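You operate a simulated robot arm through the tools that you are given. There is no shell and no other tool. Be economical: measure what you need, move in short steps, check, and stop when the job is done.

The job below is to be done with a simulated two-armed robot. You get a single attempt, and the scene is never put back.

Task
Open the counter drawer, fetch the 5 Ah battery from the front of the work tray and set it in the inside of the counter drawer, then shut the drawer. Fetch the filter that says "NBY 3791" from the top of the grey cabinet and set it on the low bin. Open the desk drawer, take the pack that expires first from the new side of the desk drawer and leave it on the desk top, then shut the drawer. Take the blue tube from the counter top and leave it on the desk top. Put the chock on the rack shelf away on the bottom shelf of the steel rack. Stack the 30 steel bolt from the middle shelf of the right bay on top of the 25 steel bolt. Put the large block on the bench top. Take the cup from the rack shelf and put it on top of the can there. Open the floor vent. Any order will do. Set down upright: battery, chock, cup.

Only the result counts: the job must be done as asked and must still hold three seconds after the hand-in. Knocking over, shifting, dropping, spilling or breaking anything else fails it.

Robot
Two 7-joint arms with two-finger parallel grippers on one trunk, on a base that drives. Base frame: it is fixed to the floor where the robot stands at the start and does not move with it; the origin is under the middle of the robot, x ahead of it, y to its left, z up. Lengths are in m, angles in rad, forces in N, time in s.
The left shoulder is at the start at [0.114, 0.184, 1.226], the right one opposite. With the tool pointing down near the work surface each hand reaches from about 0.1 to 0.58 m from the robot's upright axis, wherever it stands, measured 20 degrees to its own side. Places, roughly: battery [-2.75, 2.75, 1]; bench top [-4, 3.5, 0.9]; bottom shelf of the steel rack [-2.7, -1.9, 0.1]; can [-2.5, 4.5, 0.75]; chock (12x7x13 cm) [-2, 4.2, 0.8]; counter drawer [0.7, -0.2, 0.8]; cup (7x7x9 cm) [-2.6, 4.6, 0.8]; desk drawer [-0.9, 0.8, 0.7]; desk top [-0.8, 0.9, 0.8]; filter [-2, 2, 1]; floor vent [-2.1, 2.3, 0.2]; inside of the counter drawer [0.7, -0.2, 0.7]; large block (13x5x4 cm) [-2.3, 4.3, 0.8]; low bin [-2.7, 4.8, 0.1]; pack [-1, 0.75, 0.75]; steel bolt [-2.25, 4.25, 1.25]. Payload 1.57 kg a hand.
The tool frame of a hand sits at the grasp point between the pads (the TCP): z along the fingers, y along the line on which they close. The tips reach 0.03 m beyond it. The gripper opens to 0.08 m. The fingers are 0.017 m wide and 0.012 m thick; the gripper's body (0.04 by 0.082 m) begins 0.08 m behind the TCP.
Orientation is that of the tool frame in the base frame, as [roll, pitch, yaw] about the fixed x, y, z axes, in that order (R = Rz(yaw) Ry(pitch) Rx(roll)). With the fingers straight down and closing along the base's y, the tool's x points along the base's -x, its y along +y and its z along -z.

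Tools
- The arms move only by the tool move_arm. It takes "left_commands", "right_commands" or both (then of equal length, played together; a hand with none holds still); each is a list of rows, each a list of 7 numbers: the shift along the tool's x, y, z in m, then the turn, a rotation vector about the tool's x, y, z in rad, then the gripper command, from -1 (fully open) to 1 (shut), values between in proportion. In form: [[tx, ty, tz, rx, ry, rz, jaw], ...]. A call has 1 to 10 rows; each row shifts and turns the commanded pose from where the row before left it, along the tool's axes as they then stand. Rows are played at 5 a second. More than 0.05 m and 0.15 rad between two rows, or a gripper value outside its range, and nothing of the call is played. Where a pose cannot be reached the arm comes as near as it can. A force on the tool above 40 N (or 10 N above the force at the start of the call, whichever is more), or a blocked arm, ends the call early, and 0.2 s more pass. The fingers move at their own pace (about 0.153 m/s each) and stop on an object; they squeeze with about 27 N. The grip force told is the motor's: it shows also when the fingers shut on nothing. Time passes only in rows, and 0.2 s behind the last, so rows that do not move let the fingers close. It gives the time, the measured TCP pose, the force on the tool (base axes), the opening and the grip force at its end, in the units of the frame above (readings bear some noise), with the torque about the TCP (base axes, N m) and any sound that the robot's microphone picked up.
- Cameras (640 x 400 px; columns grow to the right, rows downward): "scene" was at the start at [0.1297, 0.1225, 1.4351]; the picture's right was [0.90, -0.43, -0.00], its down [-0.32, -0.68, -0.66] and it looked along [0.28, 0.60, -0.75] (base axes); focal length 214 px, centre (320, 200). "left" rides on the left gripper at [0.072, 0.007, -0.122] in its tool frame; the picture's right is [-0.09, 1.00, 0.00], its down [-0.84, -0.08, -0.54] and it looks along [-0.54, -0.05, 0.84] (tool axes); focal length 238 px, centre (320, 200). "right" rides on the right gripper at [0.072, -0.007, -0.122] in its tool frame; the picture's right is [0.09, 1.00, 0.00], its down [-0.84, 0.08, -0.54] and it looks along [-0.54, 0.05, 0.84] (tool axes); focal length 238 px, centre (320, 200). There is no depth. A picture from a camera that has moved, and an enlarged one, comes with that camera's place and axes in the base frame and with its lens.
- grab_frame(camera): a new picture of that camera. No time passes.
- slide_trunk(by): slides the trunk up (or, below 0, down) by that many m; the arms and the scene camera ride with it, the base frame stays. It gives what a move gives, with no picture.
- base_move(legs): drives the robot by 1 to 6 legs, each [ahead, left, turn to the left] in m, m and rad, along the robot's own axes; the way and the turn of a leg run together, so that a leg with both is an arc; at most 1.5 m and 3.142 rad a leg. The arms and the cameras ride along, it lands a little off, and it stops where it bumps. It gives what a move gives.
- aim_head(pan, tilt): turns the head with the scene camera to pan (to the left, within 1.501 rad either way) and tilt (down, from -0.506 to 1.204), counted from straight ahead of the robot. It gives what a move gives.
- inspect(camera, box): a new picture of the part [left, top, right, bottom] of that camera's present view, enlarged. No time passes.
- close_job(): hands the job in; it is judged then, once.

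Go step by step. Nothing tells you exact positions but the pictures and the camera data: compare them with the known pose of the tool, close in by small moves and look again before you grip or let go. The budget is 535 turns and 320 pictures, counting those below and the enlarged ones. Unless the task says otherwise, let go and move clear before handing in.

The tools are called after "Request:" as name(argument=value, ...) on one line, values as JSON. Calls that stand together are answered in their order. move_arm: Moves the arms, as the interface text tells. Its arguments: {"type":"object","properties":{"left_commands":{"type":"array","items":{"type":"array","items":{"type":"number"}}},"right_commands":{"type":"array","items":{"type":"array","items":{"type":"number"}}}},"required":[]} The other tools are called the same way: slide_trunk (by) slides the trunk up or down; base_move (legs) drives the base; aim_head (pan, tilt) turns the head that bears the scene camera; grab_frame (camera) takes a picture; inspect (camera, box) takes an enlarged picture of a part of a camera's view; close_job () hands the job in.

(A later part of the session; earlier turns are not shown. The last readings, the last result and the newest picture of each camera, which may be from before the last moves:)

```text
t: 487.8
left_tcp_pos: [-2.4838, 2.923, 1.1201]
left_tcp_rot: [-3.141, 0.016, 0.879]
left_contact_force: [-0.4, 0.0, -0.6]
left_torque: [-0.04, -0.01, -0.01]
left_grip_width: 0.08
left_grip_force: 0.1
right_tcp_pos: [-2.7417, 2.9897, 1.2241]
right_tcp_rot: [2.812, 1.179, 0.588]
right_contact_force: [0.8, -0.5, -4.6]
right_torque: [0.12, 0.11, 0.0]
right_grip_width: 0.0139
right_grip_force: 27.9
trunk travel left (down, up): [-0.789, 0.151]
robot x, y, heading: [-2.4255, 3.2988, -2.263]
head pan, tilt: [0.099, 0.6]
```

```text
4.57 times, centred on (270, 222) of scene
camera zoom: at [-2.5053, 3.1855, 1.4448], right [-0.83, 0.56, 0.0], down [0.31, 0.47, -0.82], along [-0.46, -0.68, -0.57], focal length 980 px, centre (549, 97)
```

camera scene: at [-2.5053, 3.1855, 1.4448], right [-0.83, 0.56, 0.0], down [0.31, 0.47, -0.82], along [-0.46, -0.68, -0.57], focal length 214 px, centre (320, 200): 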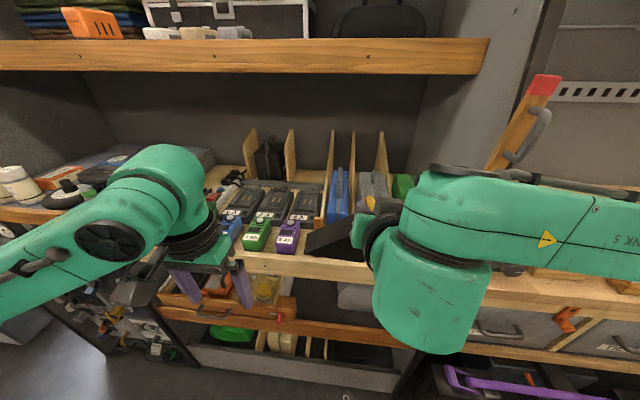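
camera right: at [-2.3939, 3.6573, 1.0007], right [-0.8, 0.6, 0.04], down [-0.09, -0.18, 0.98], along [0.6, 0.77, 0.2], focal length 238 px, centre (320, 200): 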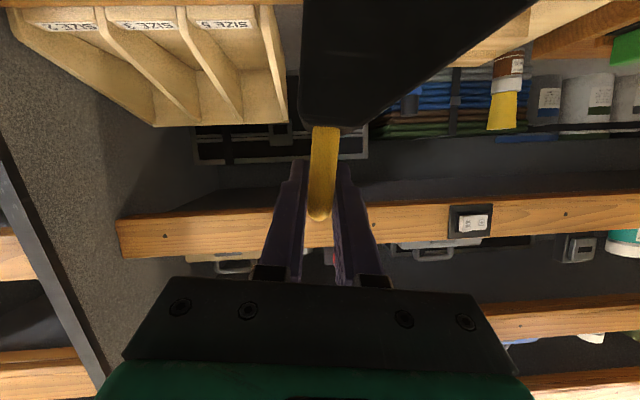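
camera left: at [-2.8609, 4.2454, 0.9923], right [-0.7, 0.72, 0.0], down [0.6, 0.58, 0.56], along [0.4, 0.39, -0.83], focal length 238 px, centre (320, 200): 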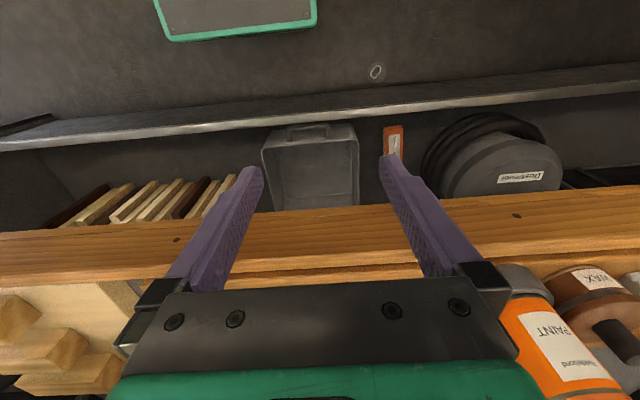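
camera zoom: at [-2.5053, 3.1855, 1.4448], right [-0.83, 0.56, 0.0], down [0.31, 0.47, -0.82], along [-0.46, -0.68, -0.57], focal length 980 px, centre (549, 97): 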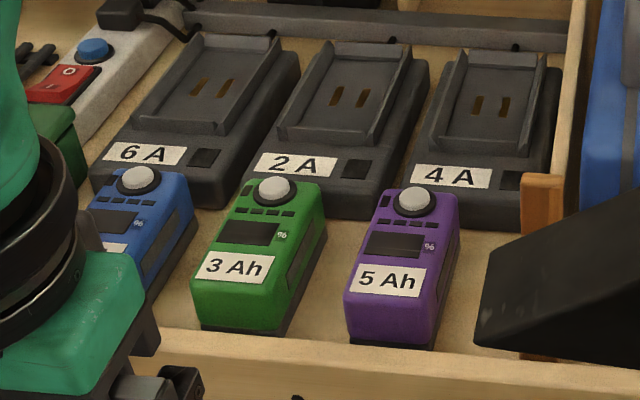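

The purple battery is the 5 Ah one. First do the vent while the left hand is free: move along to it, keep clear of the shelf, and lower.

Request:
base_move(legs=[[-0.1, 0.0, 0], [0, 0.72, 0]])

Request:
slide_trunk(by=-0.4)

Request:
aim_head(pan=0.15, tilt=0.7)

Request:
grab_frame(camera="scene")

```text
t: 492.5
left_tcp_pos: [-1.8757, 2.5448, 1.1209]
left_tcp_rot: [-3.138, 0.016, 0.871]
left_contact_force: [1.0, 0.2, -0.4]
left_torque: [0.0, 0.03, 0.04]
left_grip_width: 0.08
left_grip_force: 0.1
right_tcp_pos: [-2.1338, 2.6145, 1.2226]
right_tcp_rot: [2.809, 1.179, 0.579]
right_contact_force: [-0.8, 0.4, -4.8]
right_torque: [0.11, 0.07, -0.01]
right_grip_width: 0.0139
right_grip_force: 27.3
trunk travel left (down, up): [-0.789, 0.151]
robot x, y, heading: [-1.8174, 2.9173, -2.27]
head pan, tilt: [0.099, 0.6]
```

```text
t: 496.3
left_tcp_pos: [-1.8746, 2.5461, 0.7209]
left_tcp_rot: [-3.139, 0.018, 0.872]
left_contact_force: [0.0, 0.2, -0.8]
left_torque: [0.01, -0.01, 0.02]
left_grip_width: 0.0797
left_grip_force: 0.0
right_tcp_pos: [-2.132, 2.6143, 0.8237]
right_tcp_rot: [2.809, 1.178, 0.58]
right_contact_force: [-0.2, -0.1, -5.5]
right_torque: [0.1, 0.14, 0.0]
right_grip_width: 0.0138
right_grip_force: 27.2
trunk travel left (down, up): [-0.389, 0.551]
robot x, y, heading: [-1.8156, 2.9169, -2.271]
head pan, tilt: [0.099, 0.6]
```

```text
t: 497.0
left_tcp_pos: [-1.875, 2.5452, 0.7199]
left_tcp_rot: [-3.139, 0.016, 0.871]
left_contact_force: [0.6, 0.0, 0.1]
left_torque: [-0.02, 0.01, -0.02]
left_grip_width: 0.0802
left_grip_force: 0.0
right_tcp_pos: [-2.1315, 2.6143, 0.8234]
right_tcp_rot: [2.81, 1.178, 0.58]
right_contact_force: [-0.5, 0.0, -4.9]
right_torque: [0.12, 0.11, -0.03]
right_grip_width: 0.0138
right_grip_force: 26.7
trunk travel left (down, up): [-0.389, 0.551]
robot x, y, heading: [-1.8094, 2.9163, -2.268]
head pan, tilt: [0.15, 0.7]
```

```text
64 pictures are left
camera scene: at [-1.8896, 2.8086, 1.0361], right [-0.85, 0.52, 0.0], down [0.34, 0.55, -0.76], along [-0.4, -0.65, -0.64], focal length 214 px, centre (320, 200)
```

scene: 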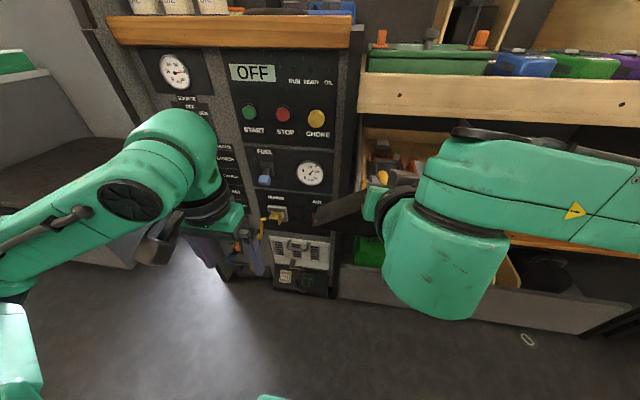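

Request:
inspect(camera="scene", box=[230, 200, 360, 305])

```text
3.81 times, centred on (295, 252) of scene
camera zoom: at [-1.8896, 2.8086, 1.0361], right [-0.85, 0.52, 0.0], down [0.34, 0.55, -0.76], along [-0.4, -0.65, -0.64], focal length 817 px, centre (415, 0)
```

zoom: 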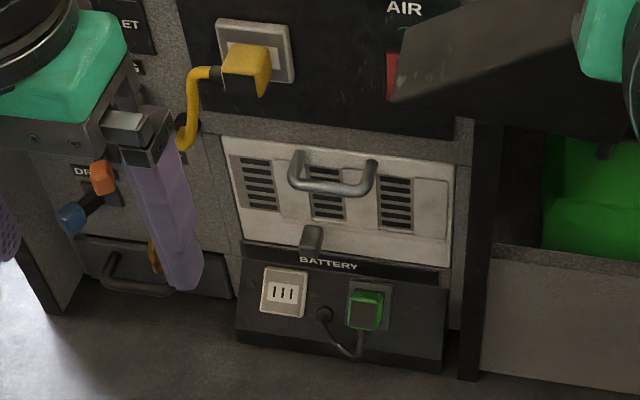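

The vent panel has a small bar handle at ≈[-2.09, 2.32, 0.353]. I'll lower the trunk and set the left hand for a horizontal bar (as with the drawers).

Request:
slide_trunk(by=-0.25)

Request:
move_arm(left_commands=[[0, 0, -0.02, 0, 0, -0.15, -1], [0, 0, -0.02, 0, 0, -0.15, -1], [0, 0, -0.02, 0, 0, -0.15, -1], [0, 0, 0, 0, 0, -0.15, -1], [0, 0, 0, 0, 0, -0.15, -1], [0, 0, 0, 0, 0, -0.15, -1], [0, 0, 0, 0, 0, -0.15, -1], [0, 0, 0, 0, 0, -0.15, -1], [0, 0, 0, 0, 0, -0.15, -1], [0, 0, 0, 0, 0, -0.15, -1]])

Request:
move_arm(left_commands=[[0, -0.02, 0, 0.1, 0, -0.07, -1], [0, -0.02, 0, 0.15, 0, 0, -1], [0, -0.02, 0, 0.15, 0, 0, -1], [0, -0.01, 0.02, 0.15, 0, 0, -1], [0, 0, 0.03, 0.15, 0, 0, -1], [0, 0, 0.02, 0.15, 0, 0, -1], [0, 0, 0, 0.15, 0, 0, -1], [0, 0, 0, 0.15, 0, 0, -1], [0, 0, 0, 0.12, 0, 0, -1]])

Request:
grab_frame(camera="left")

```text
t: 499.6
left_tcp_pos: [-1.8737, 2.5464, 0.4704]
left_tcp_rot: [-3.141, 0.016, 0.87]
left_contact_force: [-0.2, -0.1, 0.5]
left_torque: [0.02, 0.0, 0.0]
left_grip_width: 0.0799
left_grip_force: 0.0
right_tcp_pos: [-2.1317, 2.6133, 0.5743]
right_tcp_rot: [2.81, 1.179, 0.581]
right_contact_force: [0.2, -1.1, -4.0]
right_torque: [0.12, 0.1, 0.0]
right_grip_width: 0.0138
right_grip_force: 26.4
trunk travel left (down, up): [-0.139, 0.801]
robot x, y, heading: [-1.8124, 2.9182, -2.267]
head pan, tilt: [0.15, 0.7]
```

```text
t: 501.8
left_tcp_pos: [-1.8738, 2.5454, 0.5298]
left_tcp_rot: [-3.127, -0.001, 2.372]
left_contact_force: [0.0, -0.5, -0.1]
left_torque: [0.01, -0.01, -0.05]
left_grip_width: 0.0801
left_grip_force: 0.1
right_tcp_pos: [-2.1329, 2.6139, 0.5721]
right_tcp_rot: [2.809, 1.178, 0.579]
right_contact_force: [-0.6, 0.8, -5.4]
right_torque: [0.16, 0.12, 0.0]
right_grip_width: 0.014
right_grip_force: 27.4
trunk travel left (down, up): [-0.139, 0.801]
robot x, y, heading: [-1.8142, 2.9197, -2.268]
head pan, tilt: [0.15, 0.7]
```

```text
t: 503.8
left_tcp_pos: [-1.988, 2.4589, 0.5252]
left_tcp_rot: [-2.343, 0.029, 2.397]
left_contact_force: [-0.4, 0.1, -0.4]
left_torque: [0.02, 0.0, -0.03]
left_grip_width: 0.08
left_grip_force: 0.0
left hand out of reach, approached as far as the arm can: row 4, 5, 6, 7, 8, 9
right_tcp_pos: [-2.1318, 2.6135, 0.5731]
right_tcp_rot: [2.809, 1.179, 0.578]
right_contact_force: [-0.3, 0.4, -4.6]
right_torque: [0.13, 0.1, 0.0]
right_grip_width: 0.0137
right_grip_force: 26.7
trunk travel left (down, up): [-0.139, 0.801]
robot x, y, heading: [-1.8169, 2.9213, -2.265]
head pan, tilt: [0.15, 0.7]
```

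```text
62 pictures are left
camera left: at [-1.9805, 2.5758, 0.6045], right [0.55, 0.44, -0.71], down [0.83, -0.31, 0.46], along [-0.02, -0.84, -0.54], focal length 238 px, centre (320, 200)
```

left: 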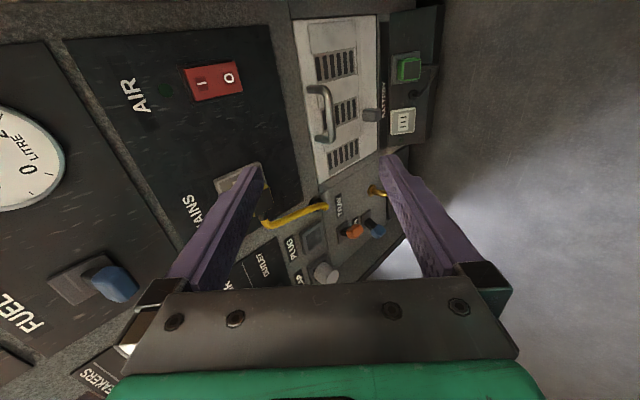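

Lower the hand first, then finish leveling it.

Request:
move_arm(left_commands=[[0, 0.027, 0.026, 0, 0, 0, -1], [0, 0.027, 0.026, 0, 0, 0, -1], [0, 0.027, 0.026, 0, 0, 0, -1], [0, 0.027, 0.026, 0, 0, 0, -1], [0, 0, 0, 0.15, 0, 0, -1], [0, 0, 0, 0.15, 0, 0, -1], [0, 0, 0, 0.15, 0, 0, -1], [0, 0, 0, 0.12, 0, 0, -1]])

Request:
grab_frame(camera="left")

```text
t: 505.6
left_tcp_pos: [-1.9842, 2.4564, 0.3762]
left_tcp_rot: [-1.773, 0.029, 2.4]
left_contact_force: [-0.7, -0.1, 0.5]
left_torque: [0.0, 0.03, -0.02]
left_grip_width: 0.08
left_grip_force: 0.1
right_tcp_pos: [-2.1333, 2.6132, 0.5742]
right_tcp_rot: [2.811, 1.178, 0.58]
right_contact_force: [-0.3, 0.1, -4.8]
right_torque: [0.14, 0.15, -0.05]
right_grip_width: 0.0138
right_grip_force: 26.7
trunk travel left (down, up): [-0.139, 0.801]
robot x, y, heading: [-1.8128, 2.9194, -2.271]
head pan, tilt: [0.15, 0.7]
```

```text
61 pictures are left
camera left: at [-1.9547, 2.5937, 0.3935], right [0.23, 0.07, -0.97], down [0.96, -0.18, 0.21], along [-0.16, -0.98, -0.1], focal length 238 px, centre (320, 200)
```

left: 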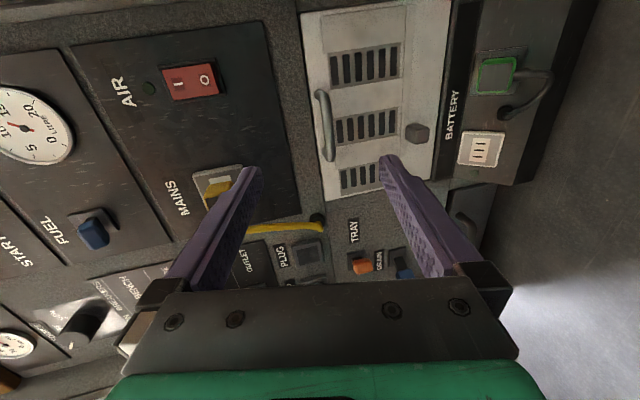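

Request:
inspect(camera="left", box=[285, 0, 465, 215])

```text
1.86 times, centred on (375, 108) of left
camera zoom: at [-1.9547, 2.5937, 0.3935], right [0.23, 0.07, -0.97], down [0.96, -0.18, 0.21], along [-0.16, -0.98, -0.1], focal length 443 px, centre (218, 372)
```

zoom: 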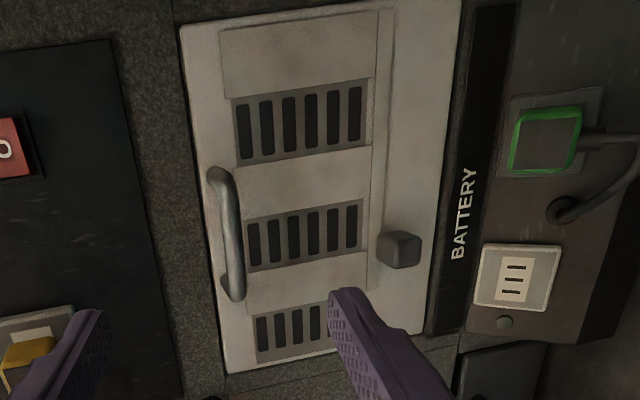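

The plate has a bar handle near its top edge: likely a hinged flap. Approach the bar straight ahead.

Request:
move_arm(left_commands=[[0, 0, 0.04, 0, 0, 0, -1], [0, 0, 0.04, 0, 0, 0, -1], [0, 0, 0.03, 0, 0, 0, -1]])

Request:
grab_frame(camera="left")

```text
t: 506.4
left_tcp_pos: [-2.0542, 2.377, 0.3529]
left_tcp_rot: [-1.778, 0.04, 2.396]
left_contact_force: [-0.2, 0.4, 0.1]
left_torque: [-0.03, -0.02, 0.02]
left_grip_width: 0.08
left_grip_force: 0.1
right_tcp_pos: [-2.1316, 2.6139, 0.5735]
right_tcp_rot: [2.81, 1.176, 0.58]
right_contact_force: [0.0, -0.1, -4.7]
right_torque: [0.08, 0.13, 0.0]
right_grip_width: 0.0139
right_grip_force: 26.9
trunk travel left (down, up): [-0.139, 0.801]
robot x, y, heading: [-1.8157, 2.9171, -2.269]
head pan, tilt: [0.15, 0.7]
```

```text
59 pictures are left
camera left: at [-2.0255, 2.5145, 0.3681], right [0.23, 0.06, -0.97], down [0.96, -0.18, 0.22], along [-0.16, -0.98, -0.1], focal length 238 px, centre (320, 200)
```

left: 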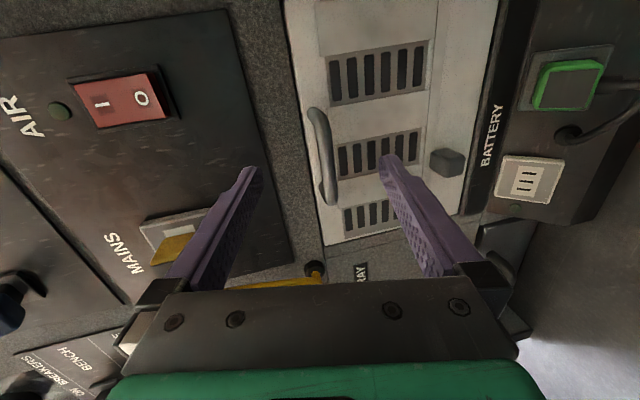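

Request:
move_arm(left_commands=[[0, 0, 0.025, 0, 0, 0, -1], [0.005, 0, 0.02, 0, 0, 0, -1], [0, 0, 0, 0, 0, 0, 1], [0, 0, 0, 0, 0, 0, 1], [0, 0, 0, 0, 0, 0, 1]])

```text
t: 507.6
left_tcp_pos: [-2.0648, 2.3327, 0.3375]
left_tcp_rot: [-1.79, 0.131, 2.409]
left_contact_force: [13.0, 27.0, 0.3]
left_torque: [-0.01, -0.24, -0.07]
left_grip_width: 0.0
left_grip_force: 21.1
right_tcp_pos: [-2.1316, 2.6154, 0.575]
right_tcp_rot: [2.809, 1.179, 0.577]
right_contact_force: [-0.3, 0.2, -4.6]
right_torque: [0.17, 0.13, 0.0]
right_grip_width: 0.014
right_grip_force: 26.8
trunk travel left (down, up): [-0.139, 0.801]
robot x, y, heading: [-1.8196, 2.9179, -2.269]
head pan, tilt: [0.15, 0.7]
```

Request:
move_arm(left_commands=[[0, 0, -0.02, 0, 0, 0, 1], [0, 0, -0.01, 0, 0, 0, 1]])

Request:
grab_frame(camera="left")

```text
t: 508.1
left_tcp_pos: [-2.0471, 2.3399, 0.354]
left_tcp_rot: [-1.77, 0.174, 2.412]
left_contact_force: [0.3, -0.2, -1.0]
left_torque: [-0.03, 0.0, 0.0]
left_grip_width: 0.0
left_grip_force: 21.7
right_tcp_pos: [-2.1329, 2.6134, 0.573]
right_tcp_rot: [2.815, 1.177, 0.583]
right_contact_force: [0.2, -1.5, -4.6]
right_torque: [0.12, 0.12, -0.01]
right_grip_width: 0.0137
right_grip_force: 27.0
trunk travel left (down, up): [-0.139, 0.801]
robot x, y, heading: [-1.8139, 2.9171, -2.268]
head pan, tilt: [0.15, 0.7]
stopped in row 2 (left hand): the arm was blocked; the commanded pose is now the measured one
```

```text
58 pictures are left
camera left: at [-2.0214, 2.479, 0.3586], right [0.32, -0.03, -0.95], down [0.93, -0.14, 0.33], along [-0.14, -0.99, -0.02], focal length 238 px, centre (320, 200)
```

left: 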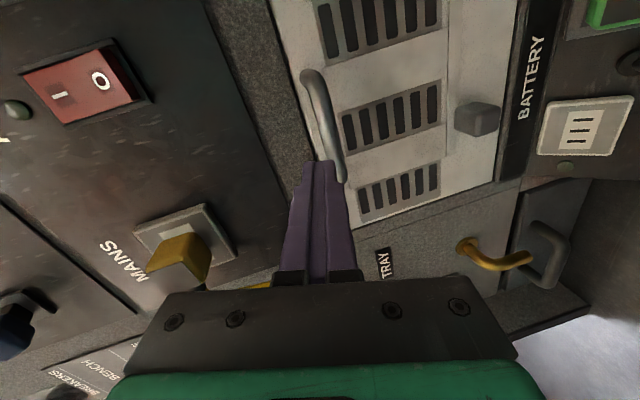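

The hand is ~5 cm left of the handle's middle and rolled a bit. Back off, open, shift right with the base, and re-level.

Request:
base_move(legs=[[-0.06, 0, 0], [0, -0.05, 0]])

Request:
move_arm(left_commands=[[0, 0, 0, 0, 0, -0.13, -1], [0, 0, 0, 0, 0, -0.04, -1], [0, 0, 0, 0, 0, 0, -1]])

Request:
grab_frame(camera="left")

```text
t: 509.6
left_tcp_pos: [-2.0469, 2.419, 0.3545]
left_tcp_rot: [-1.768, 0.171, 2.413]
left_contact_force: [-0.8, 0.4, 0.2]
left_torque: [0.0, 0.04, -0.02]
left_grip_width: 0.0
left_grip_force: 21.2
right_tcp_pos: [-2.1315, 2.6915, 0.5726]
right_tcp_rot: [2.81, 1.178, 0.581]
right_contact_force: [0.3, 0.0, -4.8]
right_torque: [0.19, 0.13, 0.0]
right_grip_width: 0.0141
right_grip_force: 26.8
trunk travel left (down, up): [-0.139, 0.801]
robot x, y, heading: [-1.8185, 2.9952, -2.269]
head pan, tilt: [0.15, 0.7]
```

```text
t: 510.4
left_tcp_pos: [-2.0261, 2.407, 0.3466]
left_tcp_rot: [-1.776, 0.101, 2.45]
left_contact_force: [0.2, 0.1, -0.4]
left_torque: [-0.01, -0.03, 0.06]
left_grip_width: 0.0801
left_grip_force: 0.0
right_tcp_pos: [-2.1321, 2.6915, 0.5727]
right_tcp_rot: [2.812, 1.179, 0.579]
right_contact_force: [0.2, -1.0, -4.1]
right_torque: [0.15, 0.13, -0.02]
right_grip_width: 0.014
right_grip_force: 27.2
trunk travel left (down, up): [-0.139, 0.801]
robot x, y, heading: [-1.8158, 2.9953, -2.268]
head pan, tilt: [0.15, 0.7]
```

```text
57 pictures are left
camera left: at [-2.0064, 2.5451, 0.3597], right [0.28, 0.04, -0.96], down [0.95, -0.12, 0.27], along [-0.11, -0.99, -0.07], focal length 238 px, centre (320, 200)
```

left: 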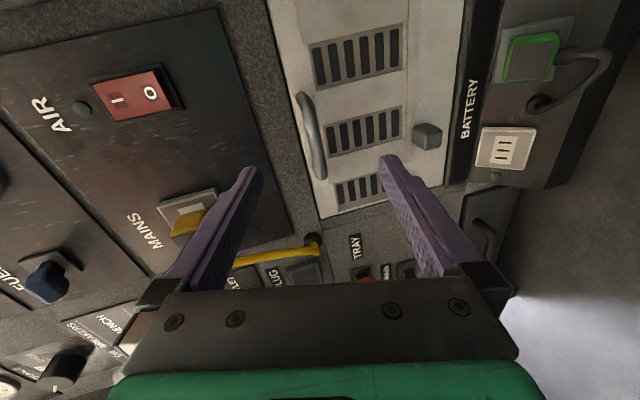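

Straight ahead ~11 cm, 1 cm high. Adjust and advance with the base.

Request:
move_arm(left_commands=[[0, -0.01, 0, 0, 0, -0.08, -1]])

Request:
base_move(legs=[[0.08, 0, 0]])

Request:
grab_frame(camera="left")

```text
t: 510.9
left_tcp_pos: [-2.0147, 2.3958, 0.3597]
left_tcp_rot: [-1.776, 0.092, 2.473]
left_contact_force: [0.4, -0.9, -0.4]
left_torque: [0.01, 0.03, 0.02]
left_grip_width: 0.0799
left_grip_force: 0.0
right_tcp_pos: [-2.1328, 2.6915, 0.5727]
right_tcp_rot: [2.814, 1.177, 0.584]
right_contact_force: [-0.3, -0.7, -5.2]
right_torque: [0.11, 0.13, 0.0]
right_grip_width: 0.0142
right_grip_force: 27.1
trunk travel left (down, up): [-0.139, 0.801]
robot x, y, heading: [-1.8171, 2.9957, -2.271]
head pan, tilt: [0.15, 0.7]
stopped in row 1 (left hand): the arm was blocked; the commanded pose is now the measured one
```

```text
t: 511.9
left_tcp_pos: [-2.0683, 2.3335, 0.3588]
left_tcp_rot: [-1.776, 0.088, 2.472]
left_contact_force: [0.6, -0.6, -1.1]
left_torque: [0.01, -0.01, -0.02]
left_grip_width: 0.08
left_grip_force: 0.0
right_tcp_pos: [-2.1837, 2.6308, 0.573]
right_tcp_rot: [2.812, 1.178, 0.579]
right_contact_force: [0.6, 0.0, -5.0]
right_torque: [0.12, 0.11, -0.03]
right_grip_width: 0.0136
right_grip_force: 26.6
trunk travel left (down, up): [-0.139, 0.801]
robot x, y, heading: [-1.8687, 2.938, -2.264]
head pan, tilt: [0.15, 0.7]
```

```text
56 pictures are left
camera left: at [-2.0502, 2.4737, 0.3709], right [0.27, 0.05, -0.96], down [0.96, -0.1, 0.26], along [-0.08, -0.99, -0.07], focal length 238 px, centre (320, 200)
```

left: 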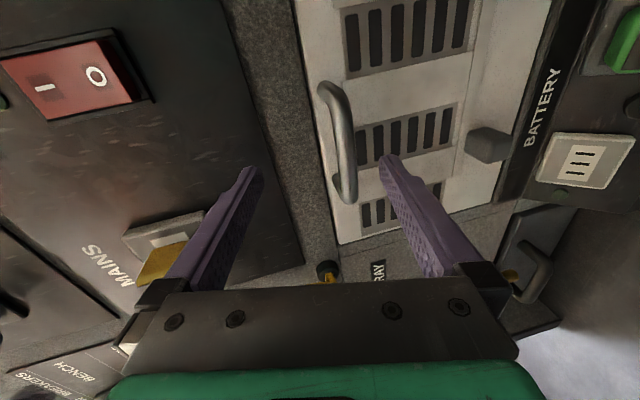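

The bar is now between the fingers. Step 1 cm more and close.

Request:
base_move(legs=[[0.012, -0.012, 0]])

Request:
move_arm(left_commands=[[0, 0, 0, 0, 0, 0, 0.3], [0, 0, 0, 0, 0, 0, 1], [0, 0, 0, 0, 0, 0, 1], [0, 0, 0, 0, 0, 0, 1]])

```text
t: 512.7
left_tcp_pos: [-2.0838, 2.3316, 0.3582]
left_tcp_rot: [-1.776, 0.09, 2.474]
left_contact_force: [-0.6, 0.3, 0.8]
left_torque: [-0.02, -0.03, -0.04]
left_grip_width: 0.0799
left_grip_force: 0.1
right_tcp_pos: [-2.2001, 2.6286, 0.5743]
right_tcp_rot: [2.811, 1.179, 0.581]
right_contact_force: [0.3, 0.1, -4.9]
right_torque: [0.14, 0.11, -0.01]
right_grip_width: 0.0139
right_grip_force: 27.4
trunk travel left (down, up): [-0.139, 0.801]
robot x, y, heading: [-1.8829, 2.9375, -2.27]
head pan, tilt: [0.15, 0.7]
```

```text
t: 513.3
left_tcp_pos: [-2.0802, 2.3335, 0.3382]
left_tcp_rot: [-1.826, 0.085, 2.469]
left_contact_force: [-0.4, -5.8, -19.5]
left_torque: [0.66, 0.06, 0.33]
left_grip_width: 0.0146
left_grip_force: 27.6
right_tcp_pos: [-2.2003, 2.628, 0.5709]
right_tcp_rot: [2.826, 1.174, 0.594]
right_contact_force: [-0.5, 0.5, -5.3]
right_torque: [0.14, 0.12, 0.02]
right_grip_width: 0.0139
right_grip_force: 26.7
trunk travel left (down, up): [-0.139, 0.801]
robot x, y, heading: [-1.8813, 2.932, -2.262]
head pan, tilt: [0.15, 0.7]
stopped in row 2 (left hand): the force on the tool passed its limit (the readings are from after the stop); the commanded pose is now the measured one
```

Bar gripped. Pull back gently 4 cm with the base and see how the flap moves.

Request:
base_move(legs=[[-0.04, 0, 0]])

Request:
grab_frame(camera="scene")

```text
t: 514.2
left_tcp_pos: [-2.0642, 2.3521, 0.3318]
left_tcp_rot: [-1.845, 0.082, 2.47]
left_contact_force: [-0.2, -2.1, -6.8]
left_torque: [0.59, 0.29, 0.14]
left_grip_width: 0.0149
left_grip_force: 30.4
right_tcp_pos: [-2.185, 2.647, 0.5708]
right_tcp_rot: [2.826, 1.172, 0.598]
right_contact_force: [0.1, 0.3, -4.7]
right_torque: [0.14, 0.12, 0.02]
right_grip_width: 0.014
right_grip_force: 27.3
trunk travel left (down, up): [-0.139, 0.801]
robot x, y, heading: [-1.8671, 2.9524, -2.27]
head pan, tilt: [0.15, 0.7]
stopped in leg 1: the force on the tool passed its limit (the readings are from after the stop); the commanded pose is now the measured one
```

```text
55 pictures are left
camera scene: at [-1.9425, 2.841, 0.7862], right [-0.85, 0.52, 0.0], down [0.34, 0.55, -0.76], along [-0.4, -0.65, -0.65], focal length 214 px, centre (320, 200)
```

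scene: 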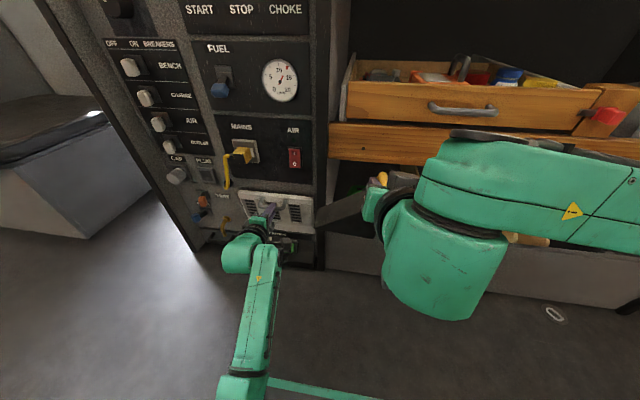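

It swings outward: a flap hinged at the bottom (radius ≈0.14 m). Continue along the arc: back and slightly down.

Request:
slide_trunk(by=-0.006)

Request:
base_move(legs=[[-0.03, 0, 0]])

Request:
slide_trunk(by=-0.015)

Request:
base_move(legs=[[-0.03, 0, 0]])

```text
t: 514.7
left_tcp_pos: [-2.0642, 2.3519, 0.3311]
left_tcp_rot: [-1.83, 0.085, 2.471]
left_contact_force: [2.3, -1.0, 6.1]
left_torque: [0.17, 0.65, 0.02]
left_grip_width: 0.0148
left_grip_force: 31.0
right_tcp_pos: [-2.1841, 2.6471, 0.5677]
right_tcp_rot: [2.819, 1.177, 0.588]
right_contact_force: [1.1, -0.5, -4.4]
right_torque: [0.13, 0.11, 0.04]
right_grip_width: 0.0141
right_grip_force: 27.4
trunk travel left (down, up): [-0.133, 0.807]
robot x, y, heading: [-1.8689, 2.951, -2.268]
head pan, tilt: [0.15, 0.7]
```

```text
t: 515.5
left_tcp_pos: [-2.0455, 2.3767, 0.3319]
left_tcp_rot: [-1.831, 0.085, 2.471]
left_contact_force: [0.0, 4.2, 6.4]
left_torque: [-0.04, 0.16, -0.07]
left_grip_width: 0.0
left_grip_force: 22.1
right_tcp_pos: [-2.1647, 2.6712, 0.5663]
right_tcp_rot: [2.817, 1.177, 0.585]
right_contact_force: [-0.3, 0.2, -4.7]
right_torque: [0.15, 0.13, 0.01]
right_grip_width: 0.0138
right_grip_force: 27.6
trunk travel left (down, up): [-0.133, 0.807]
robot x, y, heading: [-1.8462, 2.9732, -2.266]
head pan, tilt: [0.15, 0.7]
```

```text
t: 516.2
left_tcp_pos: [-2.0452, 2.3772, 0.3176]
left_tcp_rot: [-1.831, 0.084, 2.471]
left_contact_force: [2.9, 5.7, 10.8]
left_torque: [-0.22, 0.3, -0.04]
left_grip_width: 0.0
left_grip_force: 21.4
right_tcp_pos: [-2.1651, 2.6714, 0.5509]
right_tcp_rot: [2.816, 1.175, 0.587]
right_contact_force: [0.3, 0.8, -5.2]
right_torque: [0.13, 0.12, 0.01]
right_grip_width: 0.0136
right_grip_force: 27.2
trunk travel left (down, up): [-0.118, 0.822]
robot x, y, heading: [-1.8466, 2.9767, -2.264]
head pan, tilt: [0.15, 0.7]
```

```text
t: 517.0
left_tcp_pos: [-2.0269, 2.3996, 0.3169]
left_tcp_rot: [-1.831, 0.086, 2.469]
left_contact_force: [0.5, 0.4, -0.3]
left_torque: [-0.05, 0.01, -0.06]
left_grip_width: 0.0001
left_grip_force: 20.9
right_tcp_pos: [-2.1462, 2.6943, 0.5507]
right_tcp_rot: [2.819, 1.174, 0.588]
right_contact_force: [-0.4, -0.4, -4.7]
right_torque: [0.11, 0.09, -0.02]
right_grip_width: 0.0138
right_grip_force: 27.0
trunk travel left (down, up): [-0.118, 0.822]
robot x, y, heading: [-1.8304, 2.9993, -2.268]
head pan, tilt: [0.15, 0.7]
```

Slipped off the bar. Look at the flap's state.

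Request:
grab_frame(camera="left")

```text
54 pictures are left
camera left: at [-2.01, 2.5382, 0.3352], right [0.3, 0.09, -0.95], down [0.95, -0.11, 0.29], along [-0.08, -0.99, -0.12], focal length 238 px, centre (320, 200)
```

left: 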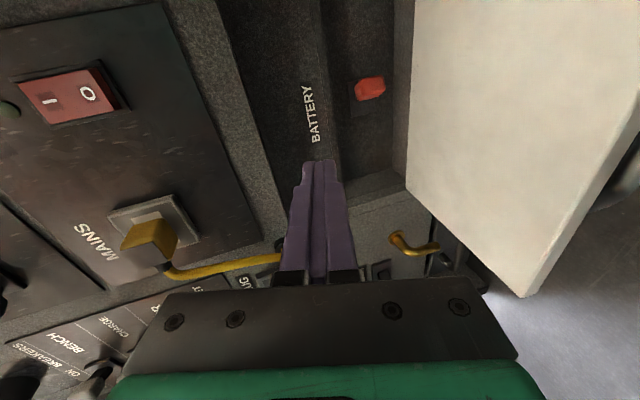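

The flap has dropped fully open. Now raise the trunk and bring the left hand back to the default downward orientation.

Request:
base_move(legs=[[-0.05, 0, 0]])

Request:
slide_trunk(by=0.4)

Request:
move_arm(left_commands=[[0, 0, 0, -0.15, 0, 0, -1], [0, 0, 0, -0.15, 0, 0, -1], [0, 0, 0, -0.15, 0, 0, -1], [0, 0, 0, -0.15, 0, 0, -1], [0, 0, 0, -0.15, 0, 0, -1], [0, 0, 0, -0.15, 0, 0, -1], [0, 0, 0, -0.15, 0, 0, -1], [0, 0, 0, -0.15, 0, 0, -1], [0, 0, 0, -0.11, 0, 0, -1]])

Request:
move_arm(left_commands=[[0, 0, 0, 0, 0, 0.15, -1], [0, 0, 0, 0, 0, 0.15, -1], [0, 0, 0, 0, 0, 0.15, -1], [0, 0, 0, 0, 0, 0.15, -1], [0, 0, 0, 0, 0, 0.15, -1], [0, 0, 0, 0, 0, 0.15, -1], [0, 0, 0, 0, 0, 0.15, -1], [0, 0, 0, 0, 0, 0.15, -1], [0, 0, 0, 0, 0, 0.15, -1], [0, 0, 0, 0, 0, 0.15, -1]])

Request:
aim_head(pan=0.1, tilt=0.7)

Request:
grab_frame(camera="scene")

```text
t: 517.9
left_tcp_pos: [-1.994, 2.4382, 0.3155]
left_tcp_rot: [-1.833, 0.087, 2.47]
left_contact_force: [-0.3, 0.4, 1.3]
left_torque: [0.0, 0.02, -0.03]
left_grip_width: 0.0
left_grip_force: 20.5
right_tcp_pos: [-2.1143, 2.732, 0.5511]
right_tcp_rot: [2.82, 1.175, 0.589]
right_contact_force: [-0.4, -0.4, -5.2]
right_torque: [0.12, 0.12, -0.02]
right_grip_width: 0.014
right_grip_force: 27.1
trunk travel left (down, up): [-0.118, 0.822]
robot x, y, heading: [-1.798, 3.035, -2.266]
head pan, tilt: [0.15, 0.7]
```

```text
t: 521.8
left_tcp_pos: [-1.9946, 2.4373, 0.715]
left_tcp_rot: [-1.832, 0.086, 2.47]
left_contact_force: [0.0, 0.7, -0.5]
left_torque: [0.02, 0.02, -0.01]
left_grip_width: 0.0
left_grip_force: 21.8
right_tcp_pos: [-2.1144, 2.7319, 0.9503]
right_tcp_rot: [2.821, 1.174, 0.588]
right_contact_force: [0.7, -0.5, -5.4]
right_torque: [0.16, 0.11, 0.0]
right_grip_width: 0.0136
right_grip_force: 27.3
trunk travel left (down, up): [-0.518, 0.422]
robot x, y, heading: [-1.7919, 3.0334, -2.274]
head pan, tilt: [0.15, 0.7]
```

```text
t: 523.8
left_tcp_pos: [-1.9936, 2.4388, 0.7147]
left_tcp_rot: [3.14, 0.085, 2.472]
left_contact_force: [0.3, -0.4, -0.2]
left_torque: [-0.03, 0.0, -0.03]
left_grip_width: 0.0799
left_grip_force: 0.0
right_tcp_pos: [-2.1133, 2.7314, 0.9502]
right_tcp_rot: [2.82, 1.174, 0.59]
right_contact_force: [-0.3, -0.1, -5.3]
right_torque: [0.13, 0.13, -0.01]
right_grip_width: 0.014
right_grip_force: 27.1
trunk travel left (down, up): [-0.518, 0.422]
robot x, y, heading: [-1.798, 3.0352, -2.263]
head pan, tilt: [0.15, 0.7]
```

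```text
t: 526.0
left_tcp_pos: [-1.9938, 2.4396, 0.7174]
left_tcp_rot: [3.055, 0.004, 0.968]
left_contact_force: [-0.1, -0.1, -0.6]
left_torque: [-0.01, -0.03, 0.01]
left_grip_width: 0.0799
left_grip_force: 0.0
right_tcp_pos: [-2.1139, 2.7318, 0.9507]
right_tcp_rot: [2.821, 1.175, 0.588]
right_contact_force: [0.1, -0.1, -4.5]
right_torque: [0.17, 0.12, -0.01]
right_grip_width: 0.0137
right_grip_force: 27.2
trunk travel left (down, up): [-0.518, 0.422]
robot x, y, heading: [-1.7985, 3.0356, -2.265]
head pan, tilt: [0.15, 0.7]
```

```text
t: 526.6
left_tcp_pos: [-1.9948, 2.4372, 0.7161]
left_tcp_rot: [3.058, 0.005, 0.971]
left_contact_force: [-1.2, 0.1, 0.0]
left_torque: [-0.01, 0.01, -0.04]
left_grip_width: 0.0799
left_grip_force: 0.1
right_tcp_pos: [-2.1152, 2.733, 0.9504]
right_tcp_rot: [2.82, 1.175, 0.587]
right_contact_force: [-0.2, -0.5, -4.7]
right_torque: [0.12, 0.1, 0.01]
right_grip_width: 0.0139
right_grip_force: 26.6
trunk travel left (down, up): [-0.518, 0.422]
robot x, y, heading: [-1.7966, 3.0391, -2.269]
head pan, tilt: [0.099, 0.7]
```

```text
53 pictures are left
camera scene: at [-1.8747, 2.9296, 1.1651], right [-0.83, 0.56, 0.0], down [0.36, 0.53, -0.76], along [-0.43, -0.63, -0.64], focal length 214 px, centre (320, 200)
```

scene: 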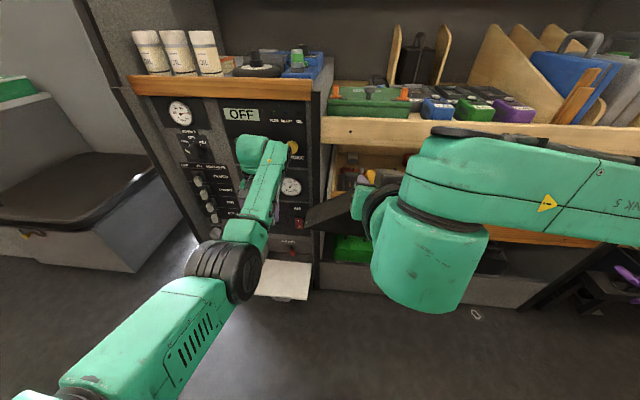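

Vent is open; neighbours untouched. Raise the trunk and move right to the battery tray.

Request:
slide_trunk(by=0.4)

Request:
base_move(legs=[[0, -0.72, 0]])

Request:
grab_frame(camera="left")

```text
t: 530.4
left_tcp_pos: [-1.9951, 2.4371, 1.1151]
left_tcp_rot: [3.057, 0.007, 0.971]
left_contact_force: [-0.7, 0.5, 0.4]
left_torque: [0.02, -0.02, -0.03]
left_grip_width: 0.0799
left_grip_force: 0.1
right_tcp_pos: [-2.1144, 2.7314, 1.351]
right_tcp_rot: [2.821, 1.175, 0.589]
right_contact_force: [0.1, -0.5, -4.6]
right_torque: [0.13, 0.11, -0.02]
right_grip_width: 0.0141
right_grip_force: 27.2
trunk travel left (down, up): [-0.918, 0.022]
robot x, y, heading: [-1.7957, 3.0389, -2.272]
head pan, tilt: [0.099, 0.7]
```

```text
t: 534.4
left_tcp_pos: [-2.5483, 2.9015, 1.1152]
left_tcp_rot: [3.058, 0.004, 0.968]
left_contact_force: [-0.6, -1.0, 0.3]
left_torque: [0.01, 0.01, 0.02]
left_grip_width: 0.0796
left_grip_force: 0.1
right_tcp_pos: [-2.6666, 3.1961, 1.3503]
right_tcp_rot: [2.823, 1.175, 0.59]
right_contact_force: [0.5, -1.3, -4.6]
right_torque: [0.15, 0.08, -0.02]
right_grip_width: 0.0137
right_grip_force: 27.1
trunk travel left (down, up): [-0.918, 0.022]
robot x, y, heading: [-2.3441, 3.5067, -2.269]
head pan, tilt: [0.099, 0.7]
```

```text
52 pictures are left
camera left: at [-2.5109, 2.9626, 1.238], right [0.77, -0.64, 0.08], down [-0.57, -0.62, 0.54], along [-0.29, -0.46, -0.84], focal length 238 px, centre (320, 200)
```

left: 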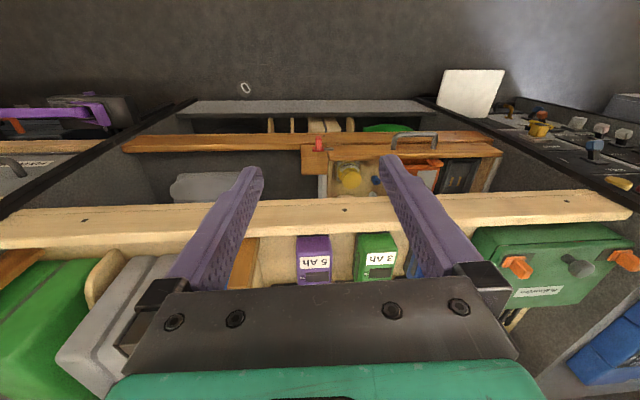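

The 5 Ah battery's label is at ≈[-2.70, 2.71, 0.944]. Straighten the hand, drive forward, and lower partway.

Request:
move_arm(left_commands=[[0, 0, 0, 0.083, 0, 0.095, -1]])

Request:
base_move(legs=[[0.22, 0, 0]])

Request:
move_arm(left_commands=[[-0.035, -0.002, 0.02, 0, 0, 0, -1], [0, 0, 0.04, 0, 0, 0, -1], [0, 0, 0.03, 0, 0, 0, -1]])

Request:
grab_frame(camera="left")

```text
t: 534.8
left_tcp_pos: [-2.5496, 2.9015, 1.1143]
left_tcp_rot: [3.14, 0.001, 0.873]
left_contact_force: [0.1, -1.1, -0.6]
left_torque: [0.01, 0.0, 0.01]
left_grip_width: 0.08
left_grip_force: 0.0
right_tcp_pos: [-2.668, 3.1978, 1.3506]
right_tcp_rot: [2.825, 1.175, 0.589]
right_contact_force: [-0.4, 0.8, -4.8]
right_torque: [0.13, 0.15, 0.0]
right_grip_width: 0.014
right_grip_force: 27.2
trunk travel left (down, up): [-0.918, 0.022]
robot x, y, heading: [-2.3481, 3.5022, -2.274]
head pan, tilt: [0.099, 0.7]
```

```text
t: 536.4
left_tcp_pos: [-2.6897, 2.7398, 1.1179]
left_tcp_rot: [3.14, 0.006, 0.87]
left_contact_force: [0.6, 0.3, 0.3]
left_torque: [-0.04, 0.04, 0.04]
left_grip_width: 0.0799
left_grip_force: 0.0
right_tcp_pos: [-2.8068, 3.0345, 1.3518]
right_tcp_rot: [2.819, 1.176, 0.579]
right_contact_force: [1.0, 0.3, -4.7]
right_torque: [0.13, 0.09, -0.04]
right_grip_width: 0.0141
right_grip_force: 26.6
trunk travel left (down, up): [-0.918, 0.022]
robot x, y, heading: [-2.4908, 3.3349, -2.274]
head pan, tilt: [0.099, 0.7]
```

```text
t: 537.2
left_tcp_pos: [-2.7053, 2.7226, 1.0338]
left_tcp_rot: [3.14, 0.003, 0.87]
left_contact_force: [-0.2, 0.3, -1.1]
left_torque: [-0.01, -0.02, 0.02]
left_grip_width: 0.0797
left_grip_force: 0.0
left hand out of reach, approached as far as the arm can: row 1
right_tcp_pos: [-2.8091, 3.031, 1.3506]
right_tcp_rot: [2.823, 1.175, 0.588]
right_contact_force: [-0.5, 0.1, -4.8]
right_torque: [0.12, 0.07, -0.03]
right_grip_width: 0.0139
right_grip_force: 27.1
trunk travel left (down, up): [-0.918, 0.022]
robot x, y, heading: [-2.4859, 3.3364, -2.272]
head pan, tilt: [0.099, 0.7]
```

```text
51 pictures are left
camera left: at [-2.6535, 2.7727, 1.1573], right [0.7, -0.71, 0.0], down [-0.6, -0.59, 0.54], along [-0.39, -0.38, -0.84], focal length 238 px, centre (320, 200)
```

left: 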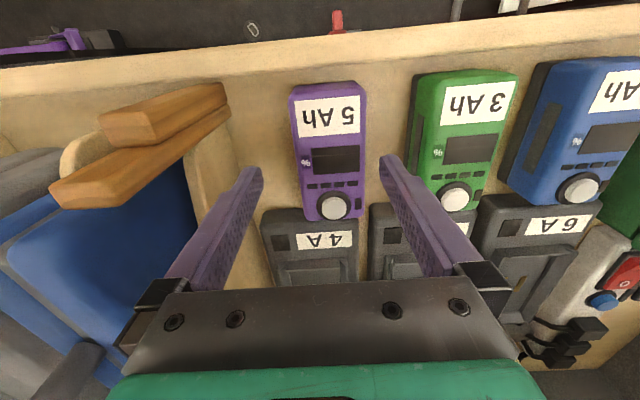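

Centred within a centimetre. Fine-adjust with the base, then descend.

Request:
base_move(legs=[[0.014, 0.007, 0]])

Request:
move_arm(left_commands=[[0, 0, 0.03, 0, 0, 0, -1], [0, 0, 0.02, 0, 0, 0, -1]])

Request:
grab_frame(camera="left")

```text
t: 538.0
left_tcp_pos: [-2.7085, 2.7108, 1.0379]
left_tcp_rot: [3.139, 0.003, 0.869]
left_contact_force: [-0.2, 0.3, -0.7]
left_torque: [-0.08, -0.02, 0.0]
left_grip_width: 0.0801
left_grip_force: 0.1
right_tcp_pos: [-2.8108, 3.0204, 1.3517]
right_tcp_rot: [2.818, 1.177, 0.58]
right_contact_force: [0.7, 0.6, -4.2]
right_torque: [0.18, 0.11, 0.0]
right_grip_width: 0.014
right_grip_force: 26.5
trunk travel left (down, up): [-0.918, 0.022]
robot x, y, heading: [-2.4894, 3.3219, -2.275]
head pan, tilt: [0.099, 0.7]
```

```text
t: 538.6
left_tcp_pos: [-2.7039, 2.7163, 0.9844]
left_tcp_rot: [3.14, 0.002, 0.872]
left_contact_force: [0.8, 0.0, -0.3]
left_torque: [-0.06, -0.03, -0.02]
left_grip_width: 0.08
left_grip_force: 0.1
left hand out of reach, approached as far as the arm can: row 1
right_tcp_pos: [-2.8125, 3.0182, 1.3492]
right_tcp_rot: [2.823, 1.174, 0.583]
right_contact_force: [1.2, -0.1, -4.7]
right_torque: [0.12, 0.1, -0.01]
right_grip_width: 0.014
right_grip_force: 27.5
trunk travel left (down, up): [-0.918, 0.022]
robot x, y, heading: [-2.4934, 3.3215, -2.271]
head pan, tilt: [0.099, 0.7]
```

```text
50 pictures are left
camera left: at [-2.6523, 2.7657, 1.1076], right [0.7, -0.71, 0.0], down [-0.6, -0.59, 0.54], along [-0.39, -0.38, -0.84], focal length 238 px, centre (320, 200)
```

left: 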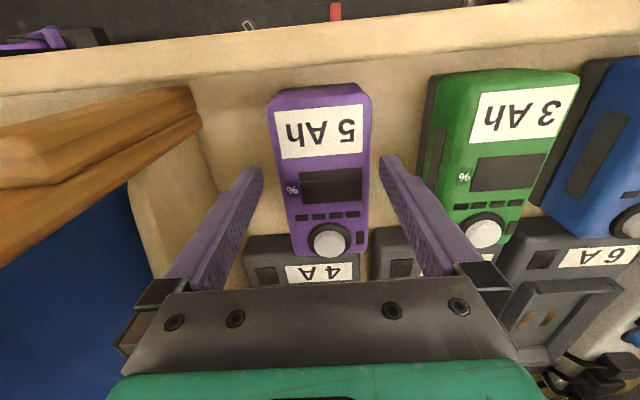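

Nearly perfect; apply a 4 mm / 0.06 rad correction and descend with the trunk.

Request:
move_arm(left_commands=[[-0.002, 0.004, 0, 0, 0, -0.06, -1]])

Request:
slide_trunk(by=-0.05)

Request:
grab_frame(camera="left")

```text
t: 539.0
left_tcp_pos: [-2.7003, 2.7116, 0.9837]
left_tcp_rot: [3.14, 0.001, 0.929]
left_contact_force: [-0.5, 0.6, -0.2]
left_torque: [0.0, -0.01, -0.02]
left_grip_width: 0.0801
left_grip_force: 0.1
left hand out of reach, approached as far as the arm can: row 1
right_tcp_pos: [-2.8129, 3.0165, 1.3513]
right_tcp_rot: [2.822, 1.175, 0.588]
right_contact_force: [-0.5, -0.7, -4.7]
right_torque: [0.13, 0.12, 0.0]
right_grip_width: 0.014
right_grip_force: 26.8
trunk travel left (down, up): [-0.918, 0.022]
robot x, y, heading: [-2.4932, 3.3243, -2.271]
head pan, tilt: [0.099, 0.7]
```

```text
t: 539.7
left_tcp_pos: [-2.7002, 2.7133, 0.9502]
left_tcp_rot: [3.138, 0.001, 0.927]
left_contact_force: [3.6, 6.8, 9.2]
left_torque: [0.48, 0.14, -0.21]
left_grip_width: 0.0801
left_grip_force: 0.0
right_tcp_pos: [-2.8107, 3.0194, 1.3093]
right_tcp_rot: [2.824, 1.175, 0.585]
right_contact_force: [-0.3, 0.3, -5.2]
right_torque: [0.16, 0.13, 0.03]
right_grip_width: 0.0138
right_grip_force: 27.1
trunk travel left (down, up): [-0.878, 0.062]
robot x, y, heading: [-2.4932, 3.3237, -2.279]
head pan, tilt: [0.099, 0.7]
stopped: the force on the tool passed its limit (the readings are from after the stop); the commanded pose is now the measured one
```

```text
49 pictures are left
camera left: at [-2.6517, 2.767, 1.0726], right [0.74, -0.67, 0.0], down [-0.56, -0.62, 0.54], along [-0.36, -0.4, -0.84], focal length 238 px, centre (320, 200)
```

left: 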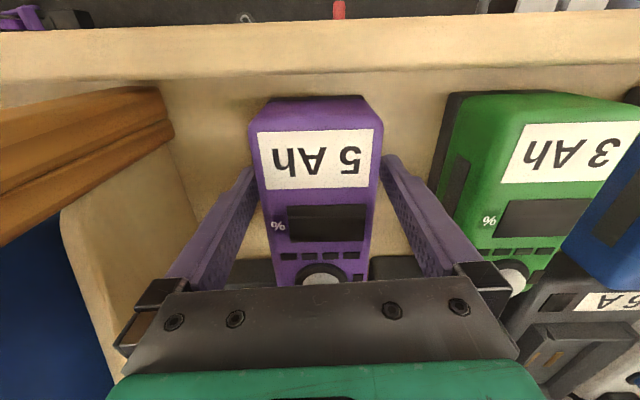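

One finger grazes the battery's edge. Lift 1 cm, shift 3 mm, and go down again.

Request:
slide_trunk(by=0.012)

Request:
move_arm(left_commands=[[0, -0.004, 0, 0, 0, 0.01, -1]])

Request:
slide_trunk(by=-0.045)

```text
t: 540.3
left_tcp_pos: [-2.7001, 2.7133, 0.9617]
left_tcp_rot: [3.14, 0.003, 0.927]
left_contact_force: [-0.8, 0.7, 0.3]
left_torque: [-0.01, 0.02, 0.0]
left_grip_width: 0.08
left_grip_force: 0.1
right_tcp_pos: [-2.8106, 3.0188, 1.3232]
right_tcp_rot: [2.822, 1.175, 0.584]
right_contact_force: [0.5, 1.0, -4.7]
right_torque: [0.14, 0.12, 0.01]
right_grip_width: 0.014
right_grip_force: 26.9
trunk travel left (down, up): [-0.89, 0.05]
robot x, y, heading: [-2.4963, 3.3224, -2.267]
head pan, tilt: [0.099, 0.7]
```

```text
t: 540.7
left_tcp_pos: [-2.704, 2.7151, 0.9604]
left_tcp_rot: [3.139, 0.001, 0.917]
left_contact_force: [-0.9, -0.4, 1.0]
left_torque: [-0.02, 0.02, 0.0]
left_grip_width: 0.0799
left_grip_force: 0.0
right_tcp_pos: [-2.8136, 3.0158, 1.3227]
right_tcp_rot: [2.824, 1.173, 0.583]
right_contact_force: [0.6, 0.4, -5.3]
right_torque: [0.13, 0.13, -0.02]
right_grip_width: 0.014
right_grip_force: 26.7
trunk travel left (down, up): [-0.89, 0.05]
robot x, y, heading: [-2.4961, 3.3228, -2.274]
head pan, tilt: [0.099, 0.7]
```

```text
t: 541.2
left_tcp_pos: [-2.7032, 2.7154, 0.9499]
left_tcp_rot: [3.14, 0.001, 0.914]
left_contact_force: [7.5, 10.2, 12.8]
left_torque: [0.75, 0.21, -0.59]
left_grip_width: 0.08
left_grip_force: 0.0
right_tcp_pos: [-2.8121, 3.0199, 1.3051]
right_tcp_rot: [2.825, 1.176, 0.586]
right_contact_force: [0.6, -0.9, -5.1]
right_torque: [0.14, 0.13, 0.01]
right_grip_width: 0.0141
right_grip_force: 26.3
trunk travel left (down, up): [-0.873, 0.067]
robot x, y, heading: [-2.4946, 3.3238, -2.271]
head pan, tilt: [0.099, 0.7]
stopped: the force on the tool passed its limit (the readings are from after the stop); the commanded pose is now the measured one
```

Request:
slide_trunk(by=0.01)

Request:
inspect(camera="left", box=[200, 80, 440, 300])

```text
t: 541.8
left_tcp_pos: [-2.7047, 2.7122, 0.9601]
left_tcp_rot: [3.138, 0.004, 0.917]
left_contact_force: [0.0, 0.6, 0.5]
left_torque: [-0.01, 0.0, -0.02]
left_grip_width: 0.08
left_grip_force: 0.1
right_tcp_pos: [-2.8118, 3.0183, 1.316]
right_tcp_rot: [2.822, 1.174, 0.587]
right_contact_force: [1.5, 0.2, -5.3]
right_torque: [0.13, 0.1, 0.02]
right_grip_width: 0.0139
right_grip_force: 27.2
trunk travel left (down, up): [-0.883, 0.057]
robot x, y, heading: [-2.4901, 3.3175, -2.275]
head pan, tilt: [0.099, 0.7]
```

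```text
1.82 times, centred on (320, 190) of left
camera zoom: at [-2.6554, 2.7665, 1.0813], right [0.73, -0.68, 0.0], down [-0.57, -0.62, 0.54], along [-0.37, -0.4, -0.84], focal length 433 px, centre (320, 218)
```

zoom: 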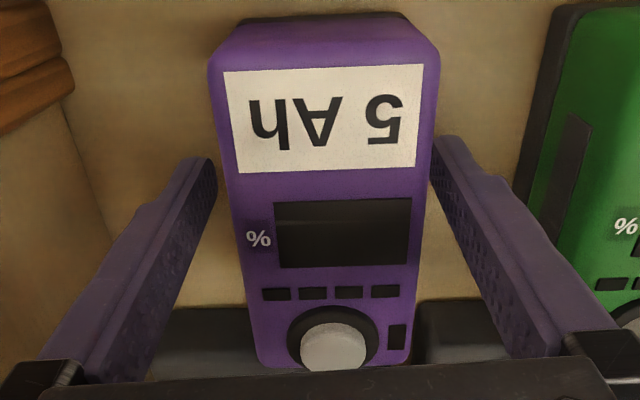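

Shift 2 mm back and descend again.

Request:
move_arm(left_commands=[[0, 0.002, 0, 0, 0, -0.015, -1]])

Request:
slide_trunk(by=-0.045)

```text
t: 542.2
left_tcp_pos: [-2.7035, 2.7115, 0.9574]
left_tcp_rot: [3.138, 0.001, 0.933]
left_contact_force: [-0.2, 0.8, 0.3]
left_torque: [0.01, 0.01, -0.02]
left_grip_width: 0.08
left_grip_force: 0.1
right_tcp_pos: [-2.8124, 3.016, 1.3144]
right_tcp_rot: [2.827, 1.173, 0.587]
right_contact_force: [-0.6, 0.9, -5.2]
right_torque: [0.1, 0.07, 0.02]
right_grip_width: 0.0138
right_grip_force: 27.1
trunk travel left (down, up): [-0.883, 0.057]
robot x, y, heading: [-2.4941, 3.323, -2.273]
head pan, tilt: [0.099, 0.7]
```

```text
t: 542.6
left_tcp_pos: [-2.7023, 2.7139, 0.9488]
left_tcp_rot: [3.141, 0.004, 0.928]
left_contact_force: [8.5, 11.7, 14.7]
left_torque: [0.87, 0.16, -0.56]
left_grip_width: 0.0797
left_grip_force: 0.0
right_tcp_pos: [-2.8111, 3.0198, 1.3002]
right_tcp_rot: [2.824, 1.173, 0.587]
right_contact_force: [0.3, -1.1, -5.2]
right_torque: [0.12, 0.13, -0.02]
right_grip_width: 0.0141
right_grip_force: 26.9
trunk travel left (down, up): [-0.868, 0.072]
robot x, y, heading: [-2.4948, 3.3211, -2.274]
head pan, tilt: [0.099, 0.7]
stopped: the force on the tool passed its limit (the readings are from after the stop); the commanded pose is now the measured one
```

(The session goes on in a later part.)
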